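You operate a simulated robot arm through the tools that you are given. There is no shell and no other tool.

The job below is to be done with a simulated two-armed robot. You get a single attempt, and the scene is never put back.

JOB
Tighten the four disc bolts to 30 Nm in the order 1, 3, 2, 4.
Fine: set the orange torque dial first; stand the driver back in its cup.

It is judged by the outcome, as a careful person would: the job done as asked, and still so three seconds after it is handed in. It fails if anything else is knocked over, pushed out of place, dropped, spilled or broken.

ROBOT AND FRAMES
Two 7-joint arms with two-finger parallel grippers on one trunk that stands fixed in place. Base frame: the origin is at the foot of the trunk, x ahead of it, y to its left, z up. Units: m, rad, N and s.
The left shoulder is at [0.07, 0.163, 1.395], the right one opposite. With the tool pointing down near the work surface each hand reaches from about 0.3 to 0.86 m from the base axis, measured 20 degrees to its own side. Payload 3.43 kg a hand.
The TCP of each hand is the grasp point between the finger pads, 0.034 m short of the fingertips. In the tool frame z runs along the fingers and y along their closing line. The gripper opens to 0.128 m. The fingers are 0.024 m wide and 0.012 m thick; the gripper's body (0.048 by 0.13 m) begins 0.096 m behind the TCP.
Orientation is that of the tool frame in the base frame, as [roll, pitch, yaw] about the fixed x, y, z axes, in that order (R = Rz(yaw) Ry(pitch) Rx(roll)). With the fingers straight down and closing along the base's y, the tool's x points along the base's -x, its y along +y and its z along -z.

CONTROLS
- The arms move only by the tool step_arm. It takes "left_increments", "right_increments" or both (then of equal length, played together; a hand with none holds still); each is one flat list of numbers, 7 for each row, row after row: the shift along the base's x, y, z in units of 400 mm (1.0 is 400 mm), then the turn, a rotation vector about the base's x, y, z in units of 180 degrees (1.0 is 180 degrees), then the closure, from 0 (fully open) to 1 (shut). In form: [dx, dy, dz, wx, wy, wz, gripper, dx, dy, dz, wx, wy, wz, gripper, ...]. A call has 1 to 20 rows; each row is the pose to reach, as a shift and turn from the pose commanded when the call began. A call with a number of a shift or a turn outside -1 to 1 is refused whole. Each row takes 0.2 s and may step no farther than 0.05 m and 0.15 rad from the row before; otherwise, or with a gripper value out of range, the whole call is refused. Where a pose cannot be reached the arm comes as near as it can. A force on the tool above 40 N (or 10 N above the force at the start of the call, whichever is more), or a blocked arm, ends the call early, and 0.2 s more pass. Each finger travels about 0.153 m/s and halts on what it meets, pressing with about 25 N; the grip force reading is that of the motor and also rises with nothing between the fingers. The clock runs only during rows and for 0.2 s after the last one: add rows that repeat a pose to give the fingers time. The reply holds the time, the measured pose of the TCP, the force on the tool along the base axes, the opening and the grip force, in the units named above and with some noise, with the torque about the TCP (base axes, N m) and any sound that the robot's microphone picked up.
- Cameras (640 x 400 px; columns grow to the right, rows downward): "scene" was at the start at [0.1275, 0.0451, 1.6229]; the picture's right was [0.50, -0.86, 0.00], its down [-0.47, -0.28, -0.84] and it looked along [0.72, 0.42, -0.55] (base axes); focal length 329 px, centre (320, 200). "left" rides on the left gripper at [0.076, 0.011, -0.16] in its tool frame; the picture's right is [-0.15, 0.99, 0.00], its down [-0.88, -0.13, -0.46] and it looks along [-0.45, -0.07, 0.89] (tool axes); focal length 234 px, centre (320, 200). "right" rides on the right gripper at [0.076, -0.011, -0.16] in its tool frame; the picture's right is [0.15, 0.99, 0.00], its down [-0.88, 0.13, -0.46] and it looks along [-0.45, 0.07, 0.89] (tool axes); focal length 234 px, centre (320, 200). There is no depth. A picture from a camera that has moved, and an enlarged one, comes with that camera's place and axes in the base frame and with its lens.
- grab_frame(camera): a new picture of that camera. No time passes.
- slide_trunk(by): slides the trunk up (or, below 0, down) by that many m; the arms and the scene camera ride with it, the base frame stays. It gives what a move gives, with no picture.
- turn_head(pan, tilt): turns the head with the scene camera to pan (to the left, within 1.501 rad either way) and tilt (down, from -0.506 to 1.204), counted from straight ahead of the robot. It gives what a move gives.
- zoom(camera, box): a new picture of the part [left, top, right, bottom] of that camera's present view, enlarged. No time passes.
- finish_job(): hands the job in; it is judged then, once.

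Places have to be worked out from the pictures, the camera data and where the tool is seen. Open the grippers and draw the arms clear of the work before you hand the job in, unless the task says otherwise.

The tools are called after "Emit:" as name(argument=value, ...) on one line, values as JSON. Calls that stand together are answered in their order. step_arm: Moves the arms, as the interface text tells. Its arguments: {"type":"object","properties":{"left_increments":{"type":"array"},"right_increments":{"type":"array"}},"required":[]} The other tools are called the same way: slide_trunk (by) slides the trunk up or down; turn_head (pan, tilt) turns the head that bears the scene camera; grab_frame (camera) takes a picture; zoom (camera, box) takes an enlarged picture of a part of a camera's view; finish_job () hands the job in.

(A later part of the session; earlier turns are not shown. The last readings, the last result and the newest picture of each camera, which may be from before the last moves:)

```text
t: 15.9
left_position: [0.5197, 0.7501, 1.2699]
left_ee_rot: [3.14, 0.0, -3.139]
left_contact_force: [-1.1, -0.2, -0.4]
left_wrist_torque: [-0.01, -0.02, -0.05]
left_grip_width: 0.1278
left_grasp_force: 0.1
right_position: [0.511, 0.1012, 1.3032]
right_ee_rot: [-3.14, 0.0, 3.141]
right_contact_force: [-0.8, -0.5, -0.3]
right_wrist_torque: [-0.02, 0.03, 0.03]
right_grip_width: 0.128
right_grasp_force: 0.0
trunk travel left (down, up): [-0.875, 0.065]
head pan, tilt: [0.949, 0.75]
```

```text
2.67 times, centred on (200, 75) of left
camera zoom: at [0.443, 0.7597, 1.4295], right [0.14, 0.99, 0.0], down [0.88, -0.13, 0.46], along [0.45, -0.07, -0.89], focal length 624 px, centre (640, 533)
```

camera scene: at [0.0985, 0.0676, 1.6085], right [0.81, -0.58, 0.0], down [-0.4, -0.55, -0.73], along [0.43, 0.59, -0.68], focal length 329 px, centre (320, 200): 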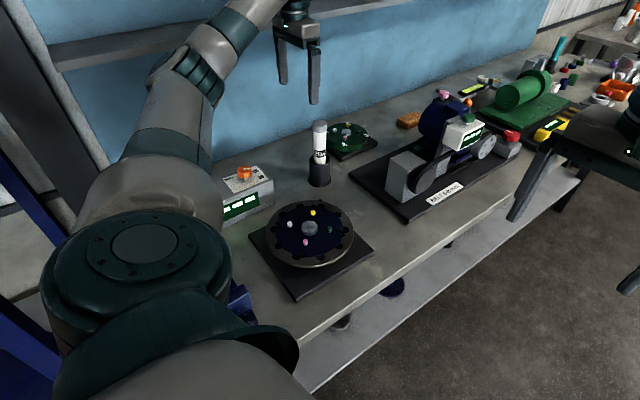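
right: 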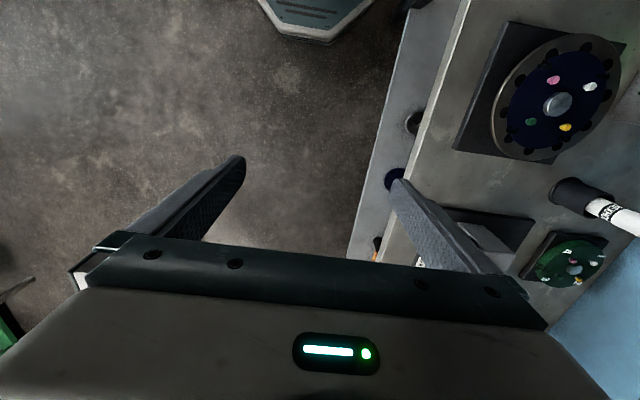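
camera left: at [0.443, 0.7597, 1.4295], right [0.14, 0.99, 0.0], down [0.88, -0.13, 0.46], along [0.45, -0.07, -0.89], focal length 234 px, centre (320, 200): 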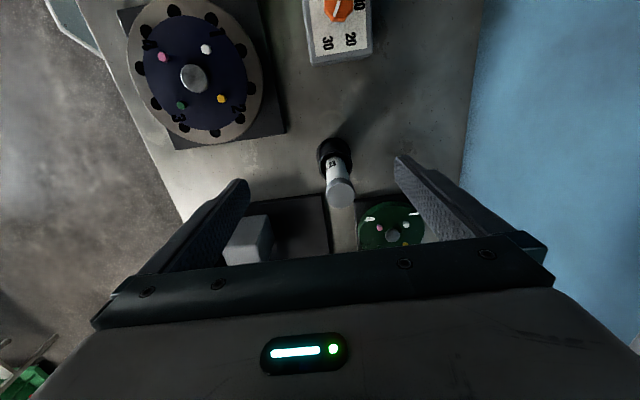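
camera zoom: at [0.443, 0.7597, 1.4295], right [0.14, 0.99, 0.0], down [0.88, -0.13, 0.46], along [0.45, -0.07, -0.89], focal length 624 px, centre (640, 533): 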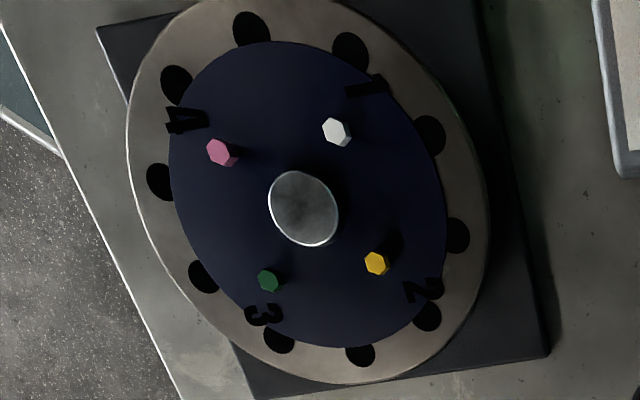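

Triangulating both views puts the driver's cap centre at about [0.599, 0.767] with top z≈1.113 and a 43 mm diameter; the cup rim is near z≈0.99. I'll hover over it at z=1.20 with fingers wide open and check centring.

Emit:
step_arm(left_increments=[0.05, 0.01, -0.03, 0, 0, 0, 0, 0.1, 0.02, -0.07, 0, 0, 0, 0, 0.15, 0.032, -0.12, 0, 0, 0, 0, 0.185, 0.042, -0.155, 0, 0, 0, 0, 0.198, 0.042, -0.175, 0, 0, 0, 0, 0.198, 0.042, -0.175, 0, 0, 0, 0])

Emit:
grab_frame(camera="left")

Emit:
zoom(camera="scene", box=[250, 60, 390, 200])

```text
t: 17.3
left_position: [0.5978, 0.7678, 1.1978]
left_ee_rot: [3.141, 0.001, -3.14]
left_contact_force: [0.9, 0.0, 0.3]
left_wrist_torque: [0.01, 0.02, -0.01]
left_grip_width: 0.1274
left_grasp_force: 0.0
right_position: [0.511, 0.1019, 1.3035]
right_ee_rot: [3.14, 0.001, 3.141]
right_contact_force: [-0.3, 1.2, 0.3]
right_wrist_torque: [-0.03, -0.03, 0.0]
right_grip_width: 0.1278
right_grasp_force: 0.1
trunk travel left (down, up): [-0.875, 0.065]
head pan, tilt: [0.949, 0.75]
```

```text
taken
camera left: at [0.5216, 0.7772, 1.3593], right [0.15, 0.99, 0.0], down [0.88, -0.13, 0.46], along [0.45, -0.07, -0.89], focal length 234 px, centre (320, 200)
```

left: 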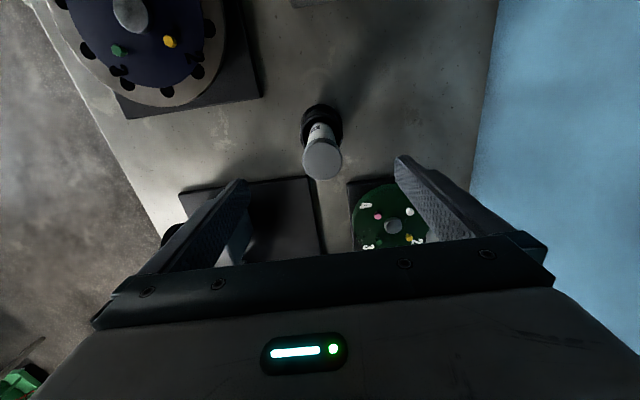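

```text
2.86 times, centred on (320, 130) of scene
camera zoom: at [0.0985, 0.0678, 1.6085], right [0.81, -0.58, 0.0], down [-0.4, -0.55, -0.73], along [0.43, 0.59, -0.68], focal length 940 px, centre (320, 400)
```

zoom: 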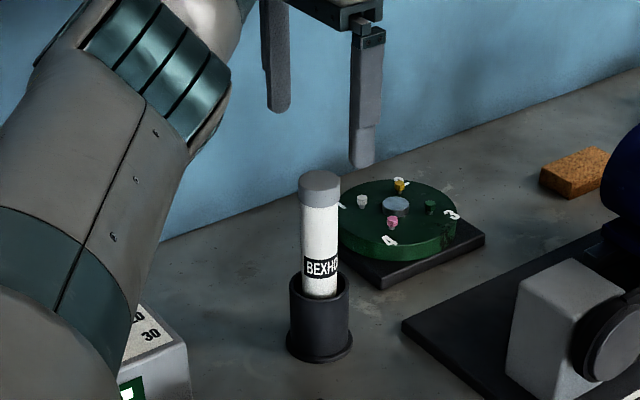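

Predicted axis pixel at the cap height is (321, 159) and the cap centre is seen at (322, 158), so it is well centred. Lowering to TCP z≈1.065 around the driver, fingers open.

Emit:
step_arm(left_increments=[0.001, 0, -0.07, 0, 0, 0, 0, 0.002, 0, -0.14, 0, 0, 0, 0, 0.002, 0, -0.21, 0, 0, 0, 0, 0.002, 0, -0.27, 0, 0, 0, 0, 0.002, 0, -0.31, 0, 0, 0, 0, 0.002, 0, -0.332, 0, 0, 0, 0, 0.002, 0, -0.332, 0, 0, 0, 0])

Emit:
grab_frame(camera="left")

Emit:
zoom(camera="scene", box=[250, 60, 390, 200])

```text
t: 18.9
left_position: [0.5984, 0.7669, 1.0652]
left_ee_rot: [-3.141, 0.001, 3.141]
left_contact_force: [-0.2, -0.6, -0.1]
left_wrist_torque: [0.02, -0.01, 0.02]
left_grip_width: 0.1283
left_grasp_force: 0.1
right_position: [0.5121, 0.1016, 1.3024]
right_ee_rot: [3.141, 0.001, -3.141]
right_contact_force: [-0.6, 0.4, -0.4]
right_wrist_torque: [0.03, 0.04, 0.0]
right_grip_width: 0.1279
right_grasp_force: 0.0
trunk travel left (down, up): [-0.875, 0.065]
head pan, tilt: [0.949, 0.75]
```

```text
taken
camera left: at [0.5224, 0.7768, 1.2257], right [0.15, 0.99, 0.0], down [0.88, -0.13, 0.46], along [0.45, -0.07, -0.89], focal length 234 px, centre (320, 200)
```

left: 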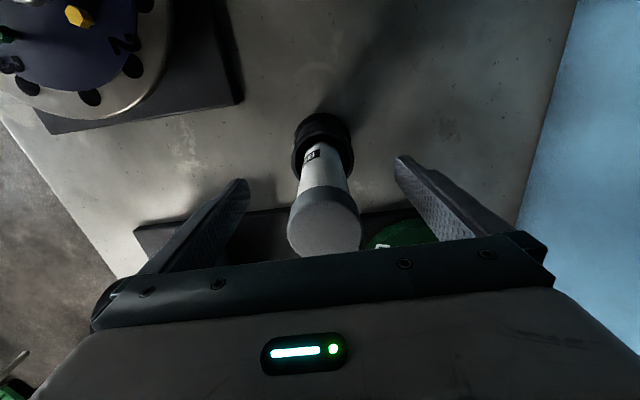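

```text
2.86 times, centred on (320, 130) of scene
camera zoom: at [0.0991, 0.0676, 1.6084], right [0.81, -0.58, 0.0], down [-0.4, -0.55, -0.73], along [0.43, 0.59, -0.68], focal length 940 px, centre (320, 400)
```

zoom: 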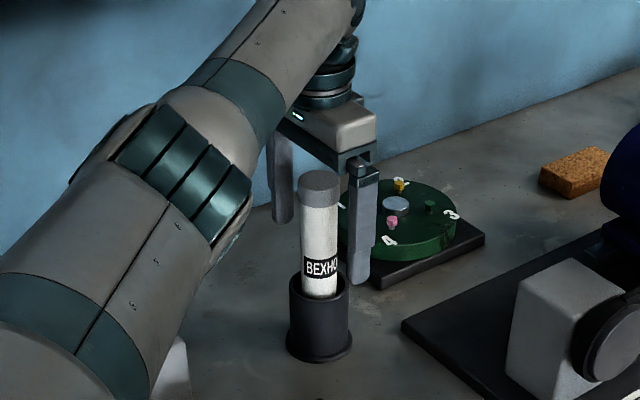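

Fingers straddle the driver symmetrically with no contact. Closing on it.

Emit:
step_arm(left_increments=[0, 0, 0, 0, 0, 0, 0.4, 0, 0, 0, 0, 0, 0, 0.6, 0, 0, 0, 0, 0, 0, 1, 0, 0, 0, 0, 0, 0, 1, 0, 0, 0, 0, 0, 0, 1])

Emit:
grab_frame(camera="left")

```text
t: 20.1
left_position: [0.5988, 0.7671, 1.0663]
left_ee_rot: [-3.14, 0.001, -3.141]
left_contact_force: [0.8, 0.0, 0.7]
left_wrist_torque: [0.03, -0.05, -0.02]
left_grip_width: 0.0439
left_grasp_force: 25.2
right_position: [0.5104, 0.102, 1.3024]
right_ee_rot: [-3.141, 0.0, -3.14]
right_contact_force: [-0.2, 0.7, 0.5]
right_wrist_torque: [-0.01, -0.01, -0.03]
right_grip_width: 0.1281
right_grasp_force: 0.0
trunk travel left (down, up): [-0.875, 0.065]
head pan, tilt: [0.949, 0.75]
```

```text
taken
camera left: at [0.5223, 0.7769, 1.2261], right [0.15, 0.99, 0.0], down [0.88, -0.13, 0.46], along [0.45, -0.07, -0.89], focal length 234 px, centre (320, 200)
```

left: 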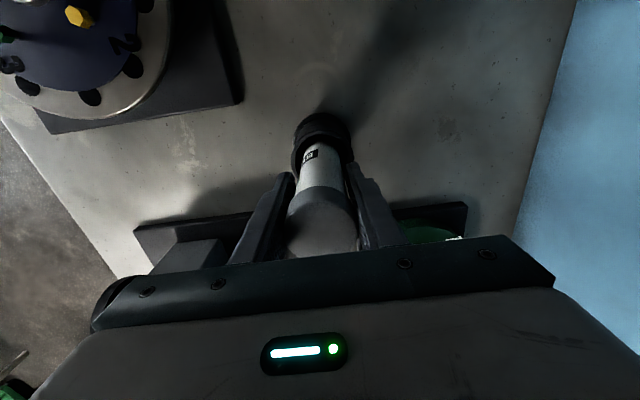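

Driver gripped (44 mm, 25 N). Lifting straight up slowly to draw it out of the cup; I note the return pose as TCP [0.599, 0.767, 1.066].

Emit:
step_arm(left_increments=[0, 0, 0.03, 0, 0, 0, 1, 0, 0, 0.08, 0, 0, 0, 1, 0, 0, 0.14, 0, 0, 0, 1, 0, 0, 0.2, 0, 0, 0, 1, 0, 0, 0.26, 0, 0, 0, 1, 0, 0, 0.32, 0, 0, 0, 1, 0, 0, 0.38, 0, 0, 0, 1, 0, 0, 0.42, 0, 0, 0, 1, 0, 0, 0.42, 0, 0, 0, 1])

Emit:
grab_frame(camera="left")

Emit:
grab_frame(camera="scene")

Emit:
zoom(camera="scene", box=[250, 60, 390, 200])

```text
t: 22.1
left_position: [0.6012, 0.7686, 1.2323]
left_ee_rot: [-3.14, 0.002, 3.141]
left_contact_force: [0.6, 0.8, -7.0]
left_wrist_torque: [-0.03, 0.03, 0.02]
left_grip_width: 0.044
left_grasp_force: 24.9
right_position: [0.5132, 0.1034, 1.3021]
right_ee_rot: [-3.14, 0.001, 3.14]
right_contact_force: [-0.6, -0.3, -0.4]
right_wrist_torque: [-0.03, 0.02, 0.0]
right_grip_width: 0.1279
right_grasp_force: 0.0
trunk travel left (down, up): [-0.875, 0.065]
head pan, tilt: [0.949, 0.75]
```

```text
taken
camera left: at [0.5243, 0.7778, 1.3928], right [0.15, 0.99, 0.0], down [0.88, -0.13, 0.46], along [0.45, -0.07, -0.89], focal length 234 px, centre (320, 200)
```

left: 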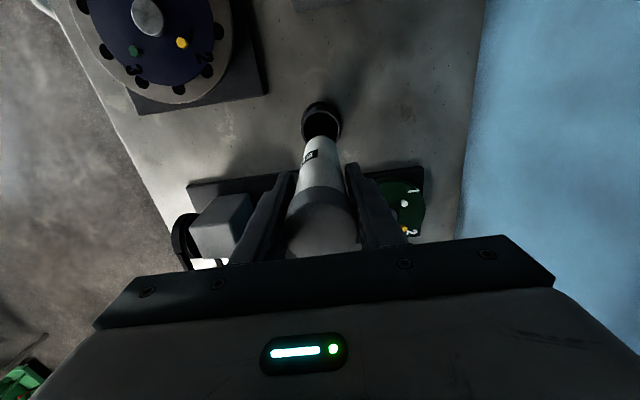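

```text
taken
camera scene: at [0.1001, 0.0692, 1.6083], right [0.81, -0.58, 0.0], down [-0.4, -0.56, -0.73], along [0.43, 0.59, -0.68], focal length 329 px, centre (320, 200)
```

scene: 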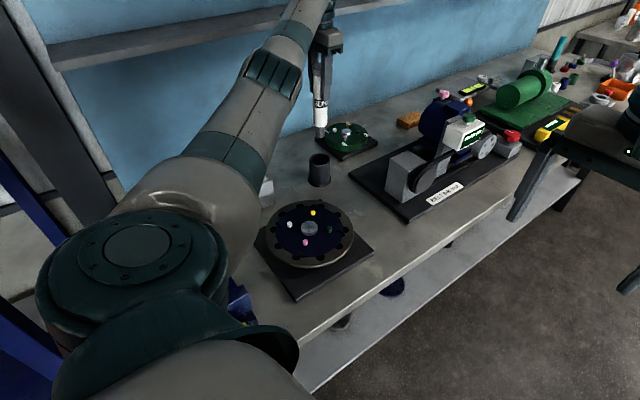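

```text
2.86 times, centred on (320, 130) of scene
camera zoom: at [0.1001, 0.0692, 1.6083], right [0.81, -0.58, 0.0], down [-0.4, -0.56, -0.73], along [0.43, 0.59, -0.68], focal length 940 px, centre (320, 400)
```

zoom: 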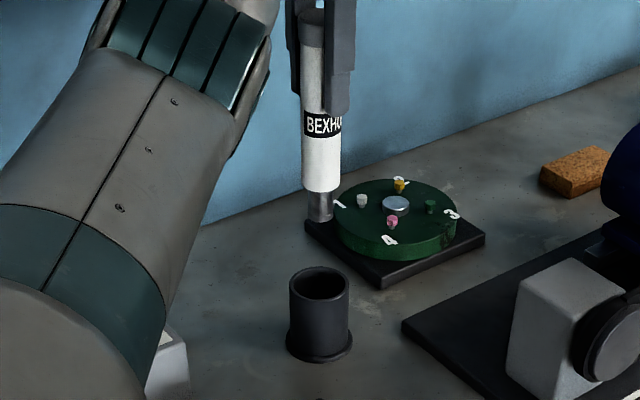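

The driver came out cleanly (about 0.7 kg); its socket tip sits ≈0.165 m below the TCP. Triangulated bolt heads (z≈0.984): 1 white [0.374, 0.585], 2 yellow [0.448, 0.5845], 3 green [0.447, 0.511], 4 pink [0.374, 0.5115]. I'll carry it over bolt 1 with the tip well above the hub.

Emit:
step_arm(left_increments=[-0.0226, -0.0182, 0, 0, 0, 0, 1, -0.0678, -0.0546, 0, 0, 0, 0, 1, -0.1356, -0.1092, 0, 0, 0, 0, 1, -0.2147, -0.1729, 0, 0, 0, 0, 1, -0.2938, -0.2366, 0, 0, 0, 0, 1, -0.3729, -0.3003, 0, 0, 0, 0, 1, -0.4464, -0.3595, -0.02, 0, 0, 0, 1, -0.5085, -0.4095, -0.04, 0, 0, 0, 1, -0.548, -0.4414, -0.06, 0, 0, 0, 1, -0.565, -0.455, -0.07, 0, 0, 0, 1, -0.565, -0.455, -0.07, 0, 0, 0, 1])

Emit:
grab_frame(camera="left")

Emit:
grab_frame(camera="scene")

Emit:
zoom(camera="scene", box=[240, 140, 380, 280])

```text
t: 24.5
left_position: [0.3723, 0.5865, 1.2073]
left_ee_rot: [-3.14, -0.001, 3.141]
left_contact_force: [-0.1, -0.7, -7.4]
left_wrist_torque: [0.02, 0.01, -0.04]
left_grip_width: 0.0441
left_grasp_force: 25.1
right_position: [0.5119, 0.1024, 1.3027]
right_ee_rot: [-3.141, 0.0, -3.142]
right_contact_force: [-0.1, -0.5, -0.1]
right_wrist_torque: [0.02, -0.03, -0.03]
right_grip_width: 0.1278
right_grasp_force: 0.0
trunk travel left (down, up): [-0.875, 0.065]
head pan, tilt: [0.949, 0.75]
```

```text
taken
camera left: at [0.2961, 0.5955, 1.3673], right [0.15, 0.99, 0.0], down [0.88, -0.13, 0.46], along [0.45, -0.07, -0.89], focal length 234 px, centre (320, 200)
```

left: 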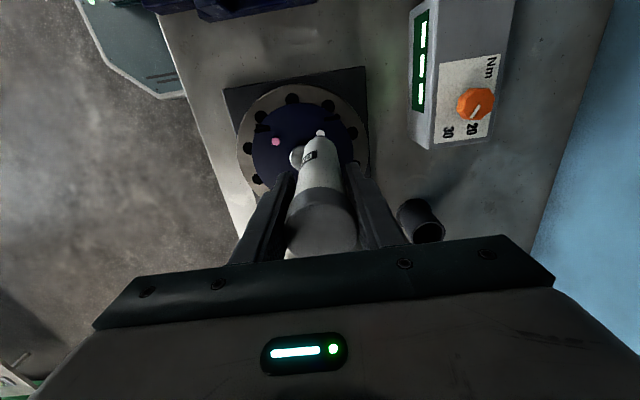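

```text
taken
camera scene: at [0.0997, 0.0684, 1.6083], right [0.81, -0.58, 0.0], down [-0.4, -0.55, -0.73], along [0.43, 0.59, -0.68], focal length 329 px, centre (320, 200)
```

scene: 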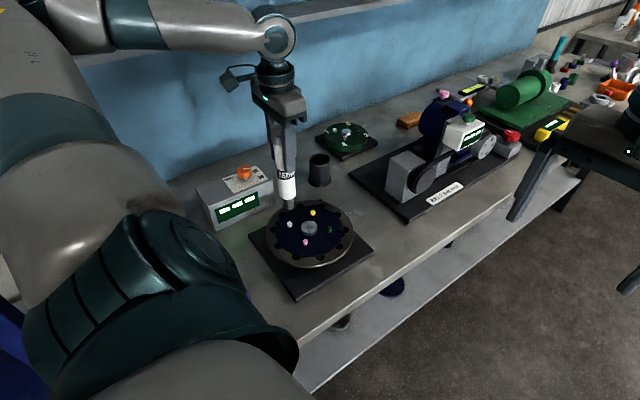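

```text
2.86 times, centred on (310, 210) of scene
camera zoom: at [0.0997, 0.0684, 1.6083], right [0.81, -0.58, 0.0], down [-0.4, -0.55, -0.73], along [0.43, 0.59, -0.68], focal length 940 px, centre (349, 171)
```

zoom: 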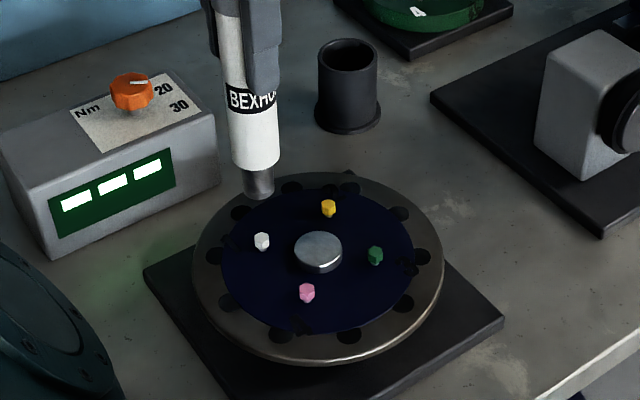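

The bolt's predicted axis pixel in the left view is (320, 133) and the white head is seen exactly there. I'll zoom both views to confirm the tip–bolt alignment before descending.

Emit:
zoom(camera="left", box=[280, 105, 360, 165])

Emit:
zoom(camera="scene", box=[260, 185, 340, 255])

```text
6.67 times, centred on (320, 135) of left
camera zoom: at [0.2961, 0.5955, 1.3673], right [0.15, 0.99, 0.0], down [0.88, -0.13, 0.46], along [0.45, -0.07, -0.89], focal length 1561 px, centre (320, 633)
```

zoom: 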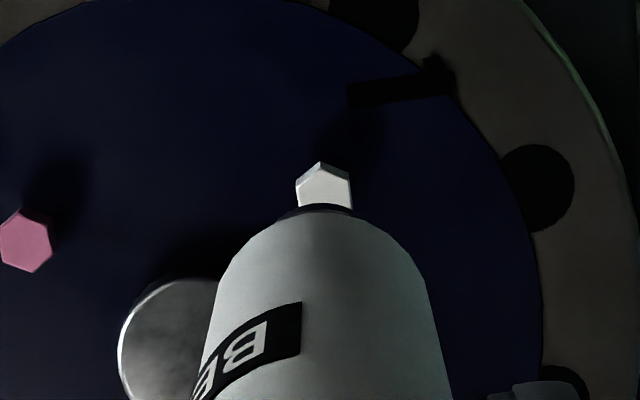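

```text
5.71 times, centred on (300, 220) of scene
camera zoom: at [0.0997, 0.0684, 1.6083], right [0.81, -0.58, 0.0], down [-0.4, -0.55, -0.73], along [0.43, 0.59, -0.68], focal length 1879 px, centre (434, 86)
```

zoom: 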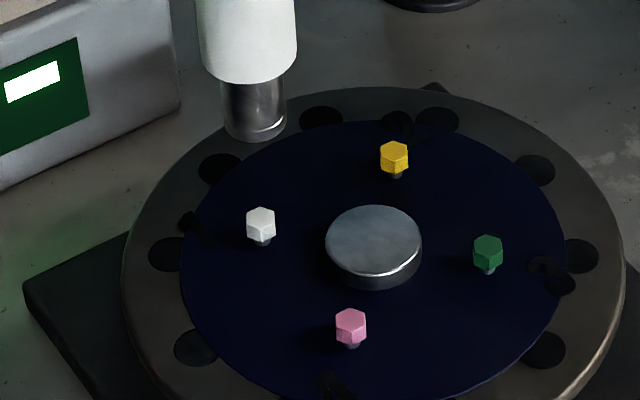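

Alignment checks out in both views. Descending slowly to just above the head (TCP ≈1.157).

Emit:
step_arm(left_increments=[0, 0, -0.03, 0, 0, 0, 1, 0, 0, -0.06, 0, 0, 0, 1, 0, 0, -0.085, 0, 0, 0, 1, 0, 0, -0.105, 0, 0, 0, 1, 0, 0, -0.12, 0, 0, 0, 1, 0, 0, -0.12, 0, 0, 0, 1])

Emit:
zoom(camera="scene", box=[260, 185, 340, 255])

Emit:
zoom(camera="left", box=[280, 105, 360, 165])

```text
t: 25.9
left_position: [0.3708, 0.5861, 1.1575]
left_ee_rot: [-3.141, 0.001, 3.141]
left_contact_force: [-0.3, 0.1, -7.7]
left_wrist_torque: [0.02, 0.0, -0.02]
left_grip_width: 0.0438
left_grasp_force: 24.9
right_position: [0.5122, 0.102, 1.3025]
right_ee_rot: [3.141, 0.0, -3.141]
right_contact_force: [0.9, -0.7, -0.2]
right_wrist_torque: [0.0, 0.0, -0.01]
right_grip_width: 0.128
right_grasp_force: 0.1
trunk travel left (down, up): [-0.875, 0.065]
head pan, tilt: [0.949, 0.75]
```

```text
5.71 times, centred on (300, 220) of scene
camera zoom: at [0.0995, 0.0685, 1.6083], right [0.81, -0.58, 0.0], down [-0.4, -0.55, -0.73], along [0.43, 0.59, -0.68], focal length 1879 px, centre (434, 86)
```

zoom: 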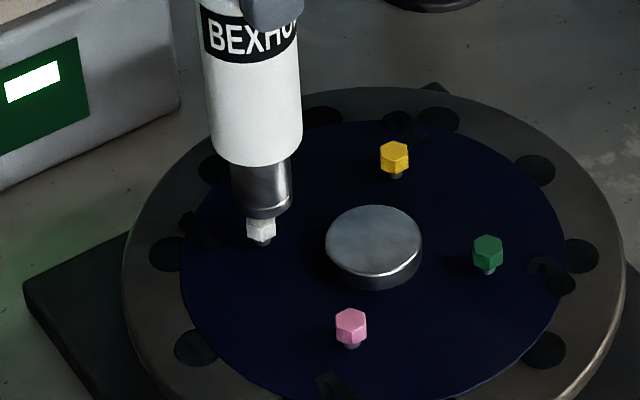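

```text
6.67 times, centred on (320, 135) of left
camera zoom: at [0.2968, 0.5964, 1.3181], right [0.15, 0.99, 0.0], down [0.88, -0.13, 0.46], along [0.45, -0.07, -0.89], focal length 1561 px, centre (320, 633)
```

zoom: 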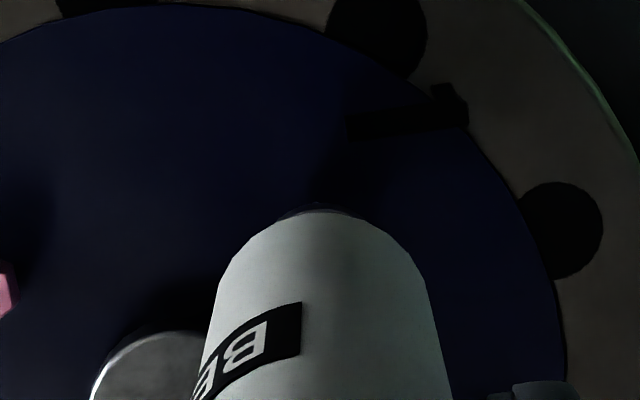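

Socket is right over the white head (≈6 mm above). Lowering in 3–4 mm steps and watching force and sound.

Emit:
step_arm(left_increments=[0, 0, -0.0075, 0, 0, 0, 1, 0, 0, -0.015, 0, 0, 0, 1, 0, 0, -0.0225, 0, 0, 0, 1, 0, 0, -0.0225, 0, 0, 0, 1])

Emit:
zoom(camera="scene", box=[260, 185, 340, 255])

```text
t: 26.9
left_position: [0.3737, 0.5871, 1.1488]
left_ee_rot: [-3.141, 0.0, -3.141]
left_contact_force: [0.5, 0.6, -7.8]
left_wrist_torque: [-0.01, 0.05, -0.02]
left_grip_width: 0.0438
left_grasp_force: 24.8
right_position: [0.5123, 0.1021, 1.3021]
right_ee_rot: [-3.141, -0.001, -3.141]
right_contact_force: [0.1, 0.0, 0.7]
right_wrist_torque: [-0.04, 0.0, -0.03]
right_grip_width: 0.1282
right_grasp_force: 0.0
trunk travel left (down, up): [-0.875, 0.065]
head pan, tilt: [0.949, 0.75]
```

```text
5.71 times, centred on (300, 220) of scene
camera zoom: at [0.0996, 0.0685, 1.6083], right [0.81, -0.58, 0.0], down [-0.4, -0.56, -0.73], along [0.43, 0.59, -0.68], focal length 1879 px, centre (434, 86)
```

zoom: 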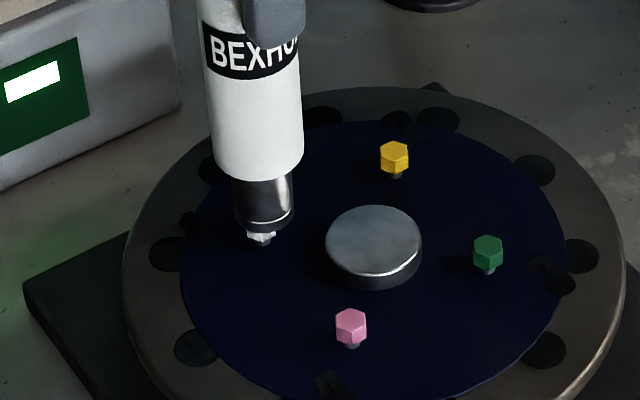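

The socket is sliding over the head with no contact force yet. Continuing down gently.

Emit:
step_arm(left_increments=[0, 0, -0.006, 0, 0, 0, 1, 0, 0, -0.012, 0, 0, 0, 1, 0, 0, -0.018, 0, 0, 0, 1, 0, 0, -0.018, 0, 0, 0, 1])

Emit:
zoom(camera="scene", box=[260, 185, 340, 255])

```text
t: 27.9
left_position: [0.3726, 0.5855, 1.1418]
left_ee_rot: [3.141, -0.001, -3.141]
left_contact_force: [-0.5, 0.2, -7.6]
left_wrist_torque: [0.02, 0.06, 0.0]
left_grip_width: 0.0439
left_grasp_force: 25.2
right_position: [0.5114, 0.1018, 1.3017]
right_ee_rot: [3.141, 0.002, 3.14]
right_contact_force: [0.0, 1.0, 0.3]
right_wrist_torque: [0.02, 0.01, -0.02]
right_grip_width: 0.128
right_grasp_force: 0.0
trunk travel left (down, up): [-0.875, 0.065]
head pan, tilt: [0.949, 0.75]
```

```text
5.71 times, centred on (300, 220) of scene
camera zoom: at [0.0996, 0.0685, 1.6083], right [0.81, -0.58, 0.0], down [-0.4, -0.55, -0.73], along [0.43, 0.59, -0.68], focal length 1879 px, centre (434, 86)
```

zoom: 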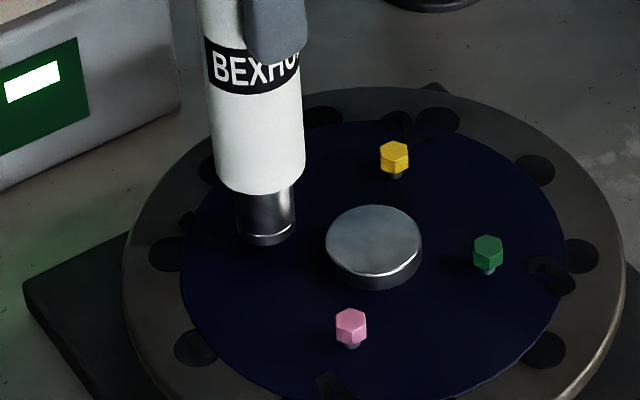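

Head is fully inside the socket, still no contact. Continuing down in small steps until it bottoms.

Emit:
step_arm(left_increments=[0, 0, -0.005, 0, 0, 0, 1, 0, 0, -0.01, 0, 0, 0, 1, 0, 0, -0.015, 0, 0, 0, 1, 0, 0, -0.015, 0, 0, 0, 1, 0, 0, -0.015, 0, 0, 0, 1])

Emit:
zoom(camera="scene", box=[260, 185, 340, 255])

```text
t: 29.1
left_position: [0.3732, 0.5865, 1.1344]
left_ee_rot: [-3.14, 0.001, 3.14]
left_contact_force: [0.3, 1.2, -5.0]
left_wrist_torque: [0.13, 0.09, -0.01]
left_grip_width: 0.0435
left_grasp_force: 25.3
right_position: [0.5105, 0.1017, 1.3027]
right_ee_rot: [3.141, -0.001, 3.14]
right_contact_force: [0.6, -0.3, -0.9]
right_wrist_torque: [-0.01, -0.02, -0.02]
right_grip_width: 0.128
right_grasp_force: 0.0
trunk travel left (down, up): [-0.875, 0.065]
head pan, tilt: [0.949, 0.75]
```

```text
5.71 times, centred on (300, 220) of scene
camera zoom: at [0.0993, 0.0684, 1.6082], right [0.81, -0.58, 0.0], down [-0.4, -0.55, -0.73], along [0.43, 0.59, -0.68], focal length 1879 px, centre (434, 86)
```

zoom: 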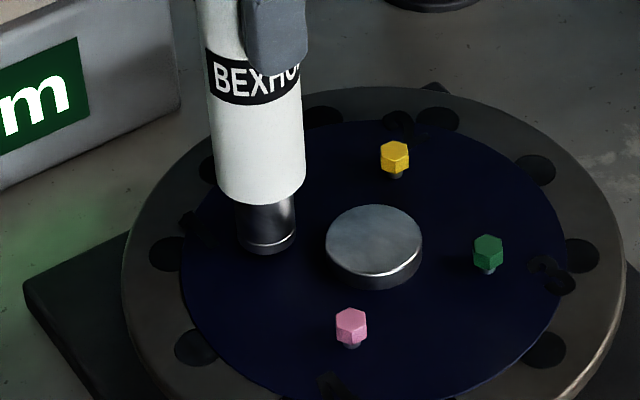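

Contact has begun and the box's display has changed. I'll read it.

Emit:
zoom(camera="scene", box=[195, 160, 285, 235])

Emit:
grab_frame(camera="left")

```text
5.33 times, centred on (240, 198) of scene
camera zoom: at [0.0993, 0.0684, 1.6082], right [0.81, -0.58, 0.0], down [-0.4, -0.55, -0.73], along [0.43, 0.59, -0.68], focal length 1754 px, centre (747, 213)
```

zoom: 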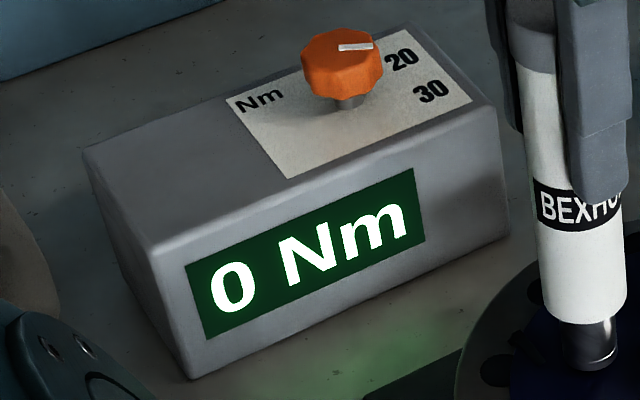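

```text
taken
camera left: at [0.297, 0.5961, 1.2949], right [0.15, 0.99, 0.0], down [0.88, -0.13, 0.46], along [0.45, -0.07, -0.89], focal length 234 px, centre (320, 200)
```

left: 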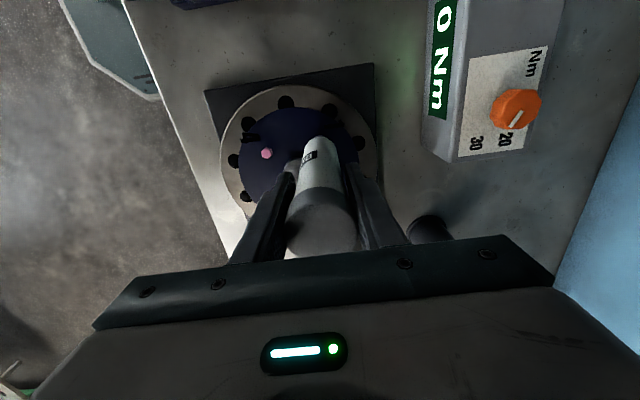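

The display now reads "0 Nm" for the engaged bolt. I'll press a few newtons more and hold briefly to see whether the driver runs on its own.

Emit:
step_arm(left_increments=[0, 0, -0.003, 0, 0, 0, 1, 0, 0, -0.005, 0, 0, 0, 1, 0, 0, -0.005, 0, 0, 0, 1])

Emit:
zoom(camera="scene", box=[195, 160, 285, 235])

```text
t: 29.9
left_position: [0.3731, 0.5865, 1.1326]
left_ee_rot: [-3.14, -0.001, 3.141]
left_contact_force: [0.4, 0.9, -4.5]
left_wrist_torque: [0.03, 0.03, -0.02]
left_grip_width: 0.0438
left_grasp_force: 24.5
right_position: [0.5121, 0.1018, 1.3024]
right_ee_rot: [3.141, 0.002, -3.142]
right_contact_force: [-0.6, -0.1, 0.3]
right_wrist_torque: [-0.01, 0.0, -0.01]
right_grip_width: 0.1279
right_grasp_force: 0.0
trunk travel left (down, up): [-0.875, 0.065]
head pan, tilt: [0.949, 0.75]
```

```text
5.33 times, centred on (240, 198) of scene
camera zoom: at [0.0994, 0.0683, 1.6084], right [0.81, -0.58, 0.0], down [-0.4, -0.55, -0.73], along [0.43, 0.59, -0.68], focal length 1754 px, centre (747, 213)
```

zoom: 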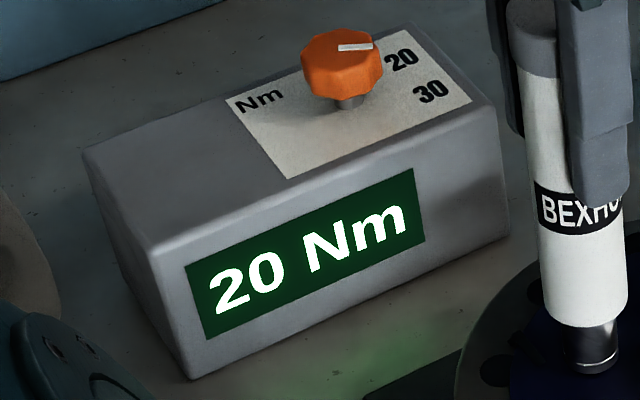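

The driver runs while pressed — 20 Nm and climbing. Holding in a short increment and re-reading.

Emit:
step_arm(left_increments=[0, 0, 0, 0, 0, 0, 1])

Emit:
zoom(camera="scene", box=[195, 160, 285, 235])

```text
t: 30.3
left_position: [0.3728, 0.5854, 1.1338]
left_ee_rot: [-3.141, 0.0, 3.141]
left_contact_force: [0.3, 0.2, -5.1]
left_wrist_torque: [-0.03, -0.02, -0.01]
left_grip_width: 0.0436
left_grasp_force: 25.3
right_position: [0.5109, 0.1026, 1.3027]
right_ee_rot: [-3.14, 0.0, 3.141]
right_contact_force: [0.5, -0.1, -0.3]
right_wrist_torque: [0.01, 0.02, 0.02]
right_grip_width: 0.128
right_grasp_force: 0.0
trunk travel left (down, up): [-0.875, 0.065]
head pan, tilt: [0.949, 0.75]
```

```text
5.33 times, centred on (240, 198) of scene
camera zoom: at [0.0995, 0.0682, 1.6084], right [0.81, -0.58, 0.0], down [-0.4, -0.55, -0.73], along [0.43, 0.59, -0.68], focal length 1754 px, centre (747, 213)
```

zoom: 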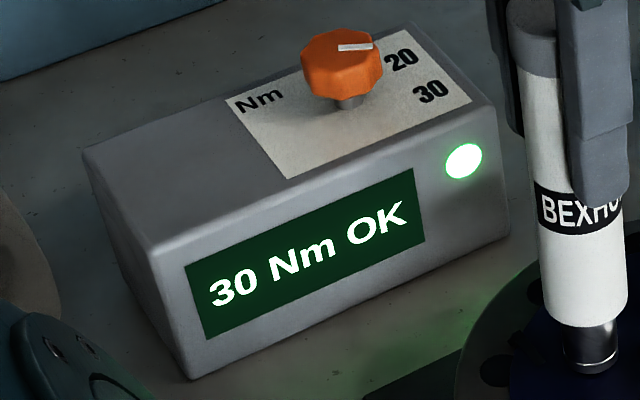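

Bolt 1 shows "30 Nm OK" with the green lamp. Lifting straight off, then moving over bolt 3 (green) at [0.447, 0.511], tip clear of the hub.

Emit:
step_arm(left_increments=[0, 0, 0.02, 0, 0, 0, 1, 0, 0, 0.06, 0, 0, 0, 1, 0, 0, 0.12, 0, 0, 0, 1, 0, 0, 0.175, 0, 0, 0, 1, 0.02, -0.02, 0.18, 0, 0, 0, 1, 0.065, -0.066, 0.18, 0, 0, 0, 1, 0.12, -0.121, 0.18, 0, 0, 0, 1, 0.163, -0.165, 0.18, 0, 0, 0, 1, 0.183, -0.185, 0.18, 0, 0, 0, 1, 0.183, -0.185, 0.18, 0, 0, 0, 1, 0.183, -0.185, 0.18, 0, 0, 0, 1])

Emit:
zoom(camera="scene", box=[260, 175, 360, 265])

Emit:
zoom(camera="left", box=[260, 95, 380, 175])

```text
t: 32.7
left_position: [0.4474, 0.5125, 1.2046]
left_ee_rot: [-3.138, 0.001, 3.141]
left_contact_force: [0.8, -0.4, -7.9]
left_wrist_torque: [0.02, 0.02, -0.03]
left_grip_width: 0.0439
left_grasp_force: 24.6
right_position: [0.5136, 0.1014, 1.3018]
right_ee_rot: [-3.141, -0.001, -3.141]
right_contact_force: [0.5, 0.1, 0.7]
right_wrist_torque: [0.0, 0.0, -0.06]
right_grip_width: 0.1283
right_grasp_force: 0.1
trunk travel left (down, up): [-0.875, 0.065]
head pan, tilt: [0.949, 0.75]
```

```text
4.44 times, centred on (310, 220) of scene
camera zoom: at [0.1004, 0.069, 1.6082], right [0.81, -0.58, 0.0], down [-0.4, -0.56, -0.73], along [0.43, 0.59, -0.68], focal length 1462 px, centre (364, 111)
```

zoom: 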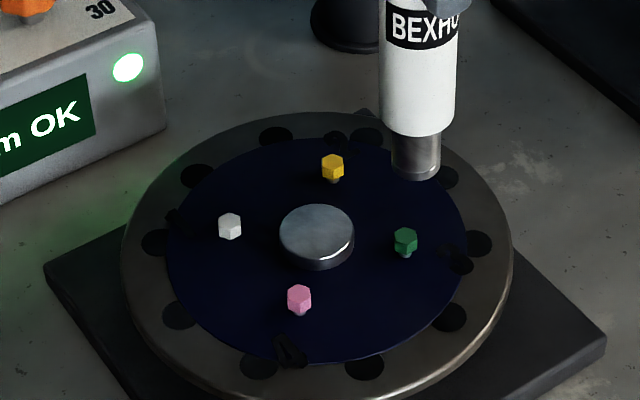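

```text
5.00 times, centred on (320, 135) of left
camera zoom: at [0.3713, 0.5229, 1.3644], right [0.15, 0.99, 0.0], down [0.88, -0.13, 0.46], along [0.45, -0.07, -0.89], focal length 1171 px, centre (320, 525)
```

zoom: 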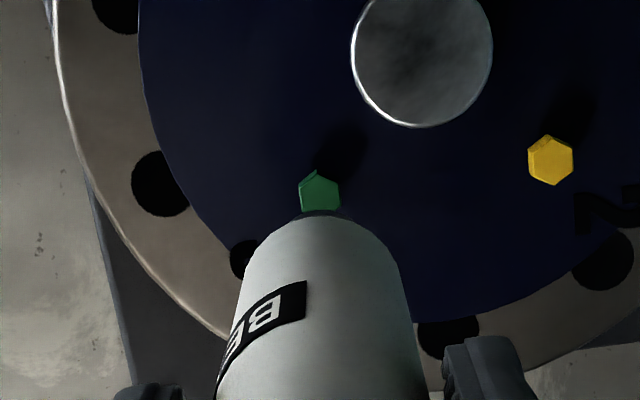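

Bolt 1's head has visibly seated. Bolt 3 lies exactly under the axis (predicted and seen at row 190, col 320). Descending onto it, slowing near contact.

Emit:
step_arm(left_increments=[0, 0, -0.03, 0, 0, 0, 1, 0, 0, -0.065, 0, 0, 0, 1, 0, 0, -0.1, 0, 0, 0, 1, 0, 0, -0.125, 0, 0, 0, 1, 0, 0, -0.145, 0, 0, 0, 1, 0, 0, -0.16, 0, 0, 0, 1, 0, 0, -0.16, 0, 0, 0, 1])

Emit:
zoom(camera="scene", box=[260, 175, 360, 265])

Emit:
zoom(camera="scene", box=[195, 160, 285, 235])

```text
t: 34.3
left_position: [0.4468, 0.5129, 1.1407]
left_ee_rot: [3.141, 0.002, 3.141]
left_contact_force: [-0.2, -0.4, -5.2]
left_wrist_torque: [-0.06, 0.05, 0.0]
left_grip_width: 0.0438
left_grasp_force: 25.5
right_position: [0.5117, 0.1025, 1.3032]
right_ee_rot: [-3.14, -0.001, 3.141]
right_contact_force: [0.4, -0.1, -0.5]
right_wrist_torque: [0.03, 0.04, 0.0]
right_grip_width: 0.1281
right_grasp_force: 0.1
trunk travel left (down, up): [-0.875, 0.065]
head pan, tilt: [0.949, 0.75]
```

```text
4.44 times, centred on (310, 220) of scene
camera zoom: at [0.0995, 0.0681, 1.6084], right [0.81, -0.58, 0.0], down [-0.4, -0.55, -0.73], along [0.43, 0.59, -0.68], focal length 1462 px, centre (364, 111)
```

zoom: 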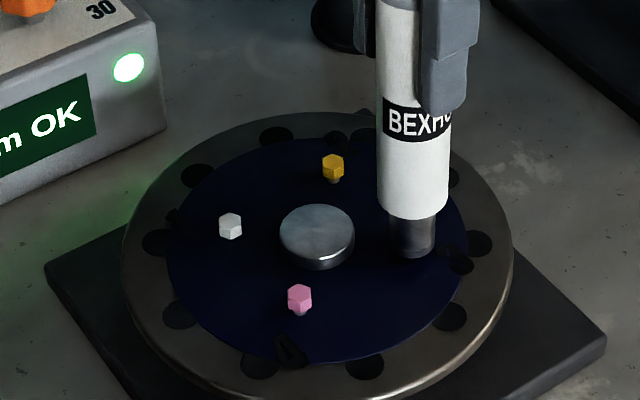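

```text
5.33 times, centred on (240, 198) of scene
camera zoom: at [0.0995, 0.0681, 1.6084], right [0.81, -0.58, 0.0], down [-0.4, -0.55, -0.73], along [0.43, 0.59, -0.68], focal length 1754 px, centre (747, 213)
```

zoom: 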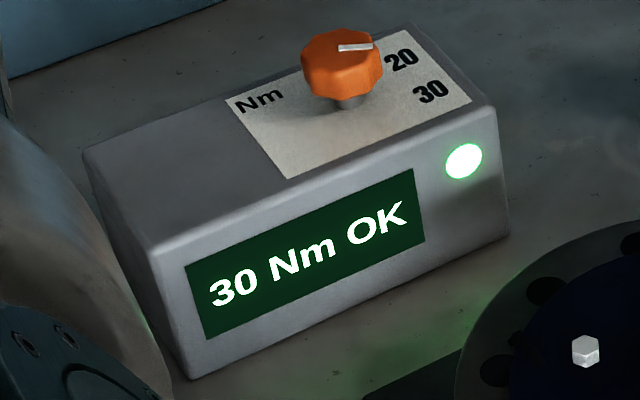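

Light contact is starting (−5.2 N vs −7.9 N free). Display still shows bolt 1's result; I'll go down 2 mm at a time to engage bolt 3.

Emit:
step_arm(left_increments=[0, 0, -0.003, 0, 0, 0, 1, 0, 0, -0.006, 0, 0, 0, 1])

Emit:
zoom(camera="scene", box=[195, 160, 285, 235])

Emit:
zoom(camera="scene", box=[290, 190, 360, 250])

```text
t: 34.9
left_position: [0.4447, 0.5131, 1.1395]
left_ee_rot: [3.141, -0.001, 3.14]
left_contact_force: [0.6, 2.0, -1.2]
left_wrist_torque: [0.41, 0.01, -0.04]
left_grip_width: 0.044
left_grasp_force: 25.0
right_position: [0.5111, 0.1016, 1.302]
right_ee_rot: [3.141, 0.001, -3.141]
right_contact_force: [-0.2, 0.0, 0.9]
right_wrist_torque: [0.01, -0.02, 0.01]
right_grip_width: 0.128
right_grasp_force: 0.2
trunk travel left (down, up): [-0.875, 0.065]
head pan, tilt: [0.949, 0.75]
```

```text
5.33 times, centred on (240, 198) of scene
camera zoom: at [0.0993, 0.0683, 1.6084], right [0.81, -0.58, 0.0], down [-0.4, -0.55, -0.73], along [0.43, 0.59, -0.68], focal length 1754 px, centre (747, 213)
```

zoom: 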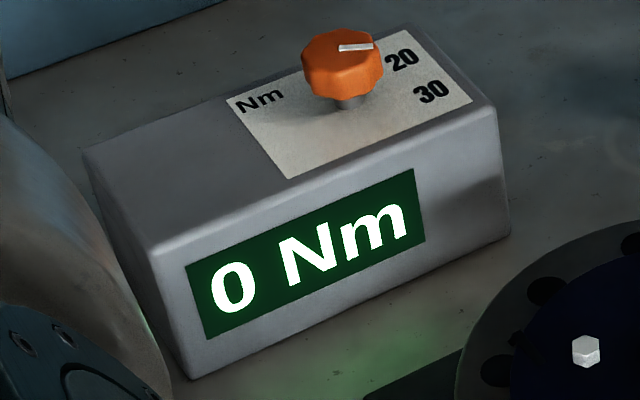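

```text
6.67 times, centred on (325, 220) of scene
camera zoom: at [0.0993, 0.0683, 1.6084], right [0.81, -0.58, 0.0], down [-0.4, -0.55, -0.73], along [0.43, 0.59, -0.68], focal length 2192 px, centre (287, 67)
```

zoom: 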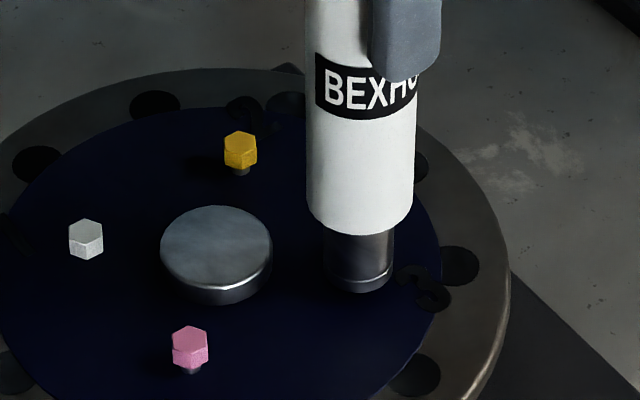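

Bolt 3 is engaged ("0 Nm"). Holding here while it runs up.

Emit:
step_arm(left_increments=[0, 0, -0.001, 0, 0, 0, 1, 0, 0, -0.001, 0, 0, 0, 1])

Emit:
zoom(camera="scene", box=[195, 160, 285, 235])

```text
t: 35.5
left_position: [0.4453, 0.512, 1.1368]
left_ee_rot: [-3.14, -0.002, -3.141]
left_contact_force: [-1.3, 1.1, -7.8]
left_wrist_torque: [0.08, 0.22, -0.02]
left_grip_width: 0.0438
left_grasp_force: 24.8
right_position: [0.5112, 0.103, 1.3017]
right_ee_rot: [-3.141, 0.0, -3.14]
right_contact_force: [-0.1, -0.1, -0.5]
right_wrist_torque: [0.0, -0.02, -0.01]
right_grip_width: 0.1278
right_grasp_force: 0.1
trunk travel left (down, up): [-0.875, 0.065]
head pan, tilt: [0.949, 0.75]
```

```text
5.33 times, centred on (240, 198) of scene
camera zoom: at [0.0998, 0.0686, 1.6082], right [0.81, -0.58, 0.0], down [-0.4, -0.56, -0.73], along [0.43, 0.59, -0.68], focal length 1754 px, centre (747, 213)
```

zoom: 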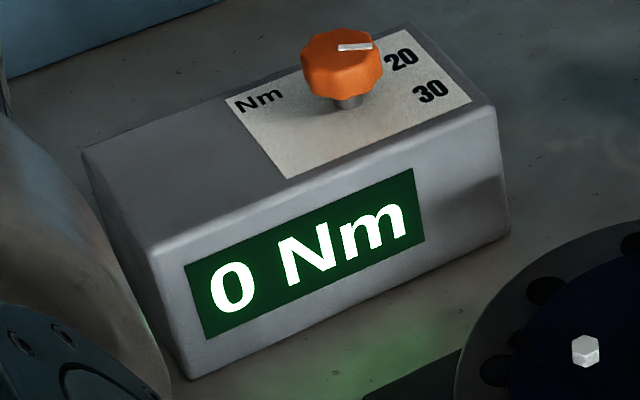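

The bolt has run down and the pressing force vanished, so I follow it down 2 mm and hold.

Emit:
step_arm(left_increments=[0, 0, -0.004, 0, 0, 0, 1, 0, 0, -0.007, 0, 0, 0, 1, 0, 0, -0.007, 0, 0, 0, 1])

Emit:
zoom(camera="scene", box=[195, 160, 285, 235])

```text
t: 36.3
left_position: [0.4464, 0.5117, 1.1353]
left_ee_rot: [3.141, 0.001, -3.141]
left_contact_force: [-2.8, 0.5, -4.1]
left_wrist_torque: [0.08, 0.34, -0.01]
left_grip_width: 0.0436
left_grasp_force: 25.0
right_position: [0.5108, 0.1017, 1.3015]
right_ee_rot: [3.142, -0.001, 3.142]
right_contact_force: [-0.1, -0.8, -1.1]
right_wrist_torque: [0.0, 0.0, 0.01]
right_grip_width: 0.1281
right_grasp_force: 0.0
trunk travel left (down, up): [-0.875, 0.065]
head pan, tilt: [0.949, 0.75]
```

```text
5.33 times, centred on (240, 198) of scene
camera zoom: at [0.0992, 0.0682, 1.6084], right [0.81, -0.58, 0.0], down [-0.4, -0.55, -0.73], along [0.43, 0.59, -0.68], focal length 1754 px, centre (747, 213)
```

zoom: 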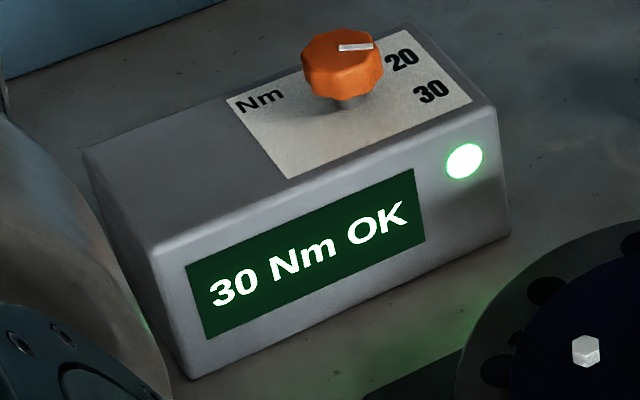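

Bolt 3: "30 Nm OK". Lifting off and moving along y to bolt 2 (yellow) at [0.4476, 0.5845].

Emit:
step_arm(left_increments=[0, 0, 0.02, 0, 0, 0, 1, 0, 0, 0.06, 0, 0, 0, 1, 0, 0, 0.12, 0, 0, 0, 1, 0, 0, 0.17, 0, 0, 0, 1, 0, 0.03, 0.174, 0, 0, 0, 1, 0, 0.09, 0.174, 0, 0, 0, 1, 0.001, 0.145, 0.174, 0, 0, 0, 1, 0.001, 0.175, 0.174, 0, 0, 0, 1, 0.001, 0.184, 0.174, 0, 0, 0, 1, 0.001, 0.184, 0.174, 0, 0, 0, 1, 0.001, 0.184, 0.174, 0, 0, 0, 1])

Emit:
zoom(camera="scene", box=[260, 175, 360, 265])

Emit:
zoom(camera="left", box=[260, 95, 380, 175])

```text
t: 38.7
left_position: [0.4471, 0.5852, 1.2043]
left_ee_rot: [-3.141, 0.001, 3.142]
left_contact_force: [0.0, -0.5, -7.1]
left_wrist_torque: [0.04, 0.05, -0.04]
left_grip_width: 0.0439
left_grasp_force: 24.9
right_position: [0.5124, 0.1034, 1.3035]
right_ee_rot: [-3.141, 0.0, 3.141]
right_contact_force: [-0.1, -0.8, 0.1]
right_wrist_torque: [0.02, 0.0, 0.03]
right_grip_width: 0.128
right_grasp_force: 0.1
trunk travel left (down, up): [-0.875, 0.065]
head pan, tilt: [0.949, 0.75]
```

```text
4.44 times, centred on (310, 220) of scene
camera zoom: at [0.0997, 0.0685, 1.6083], right [0.81, -0.58, 0.0], down [-0.4, -0.55, -0.73], along [0.43, 0.59, -0.68], focal length 1462 px, centre (364, 111)
```

zoom: 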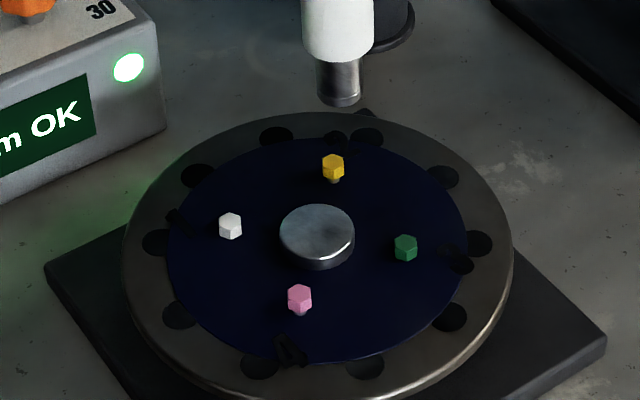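

```text
5.00 times, centred on (320, 135) of left
camera zoom: at [0.3706, 0.5951, 1.3646], right [0.15, 0.99, 0.0], down [0.88, -0.13, 0.46], along [0.45, -0.07, -0.89], focal length 1171 px, centre (320, 525)
```

zoom: 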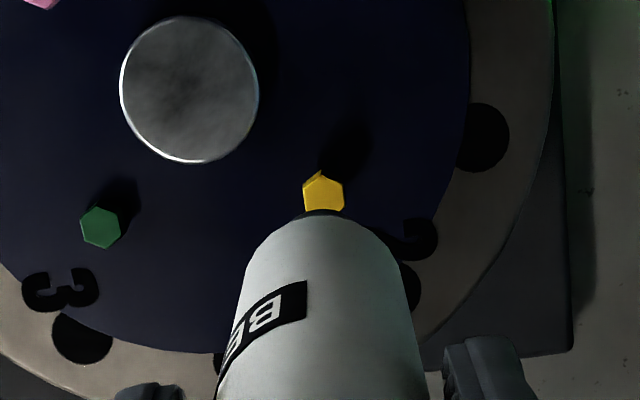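

The socket looks ~3 mm to the right of where I predict the axis, so the driver may have tilted slightly in the grip. I'll zoom in to measure before descending.

Emit:
zoom(camera="scene", box=[275, 170, 355, 230])

Emit:
zoom(camera="scene", box=[270, 100, 360, 200])

Emit:
zoom(camera="left", box=[295, 110, 345, 150])

Emit:
grab_frame(camera="right")

```text
6.67 times, centred on (315, 200) of scene
camera zoom: at [0.0997, 0.0685, 1.6083], right [0.81, -0.58, 0.0], down [-0.4, -0.55, -0.73], along [0.43, 0.59, -0.68], focal length 2192 px, centre (353, 200)
```

zoom: 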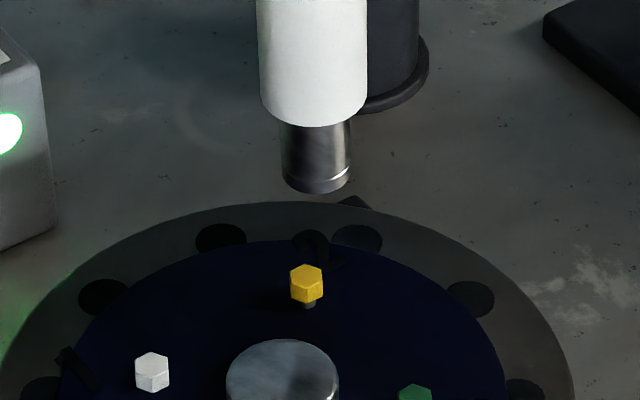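

```text
4.00 times, centred on (315, 150) of scene
camera zoom: at [0.0997, 0.0685, 1.6083], right [0.81, -0.58, 0.0], down [-0.4, -0.55, -0.73], along [0.43, 0.59, -0.68], focal length 1315 px, centre (340, 400)
```

zoom: 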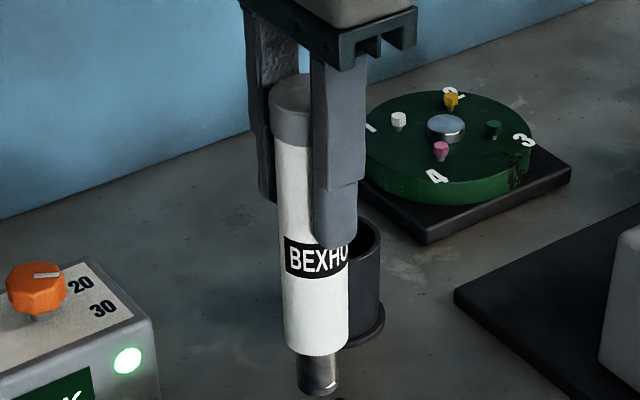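

```text
10.00 times, centred on (320, 130) of left
camera zoom: at [0.3706, 0.5951, 1.3646], right [0.15, 0.99, 0.0], down [0.88, -0.13, 0.46], along [0.45, -0.07, -0.89], focal length 2342 px, centre (320, 900)
```

zoom: 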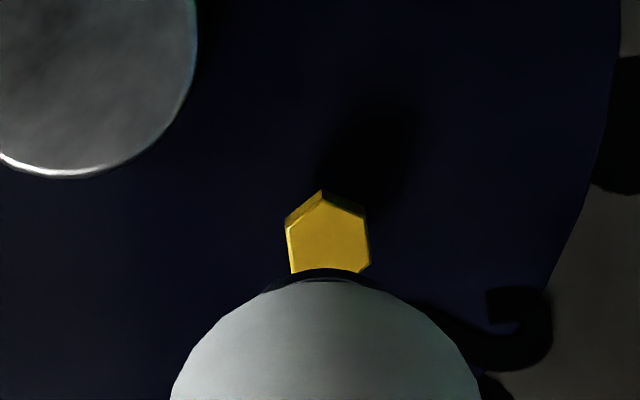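

```text
taken
camera right: at [0.4369, 0.091, 1.4618], right [-0.15, 0.99, 0.0], down [0.88, 0.13, 0.46], along [0.45, 0.07, -0.89], focal length 234 px, centre (320, 200)
```

right: 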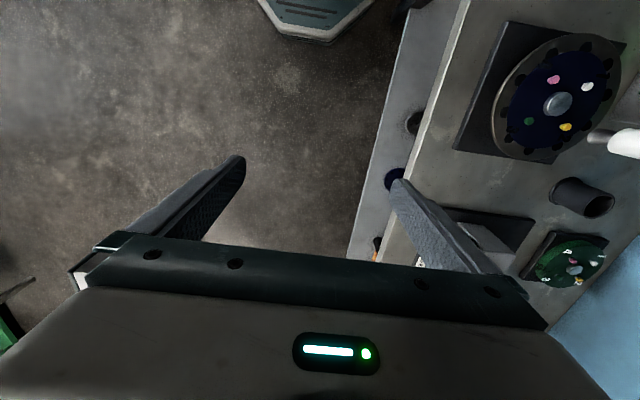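

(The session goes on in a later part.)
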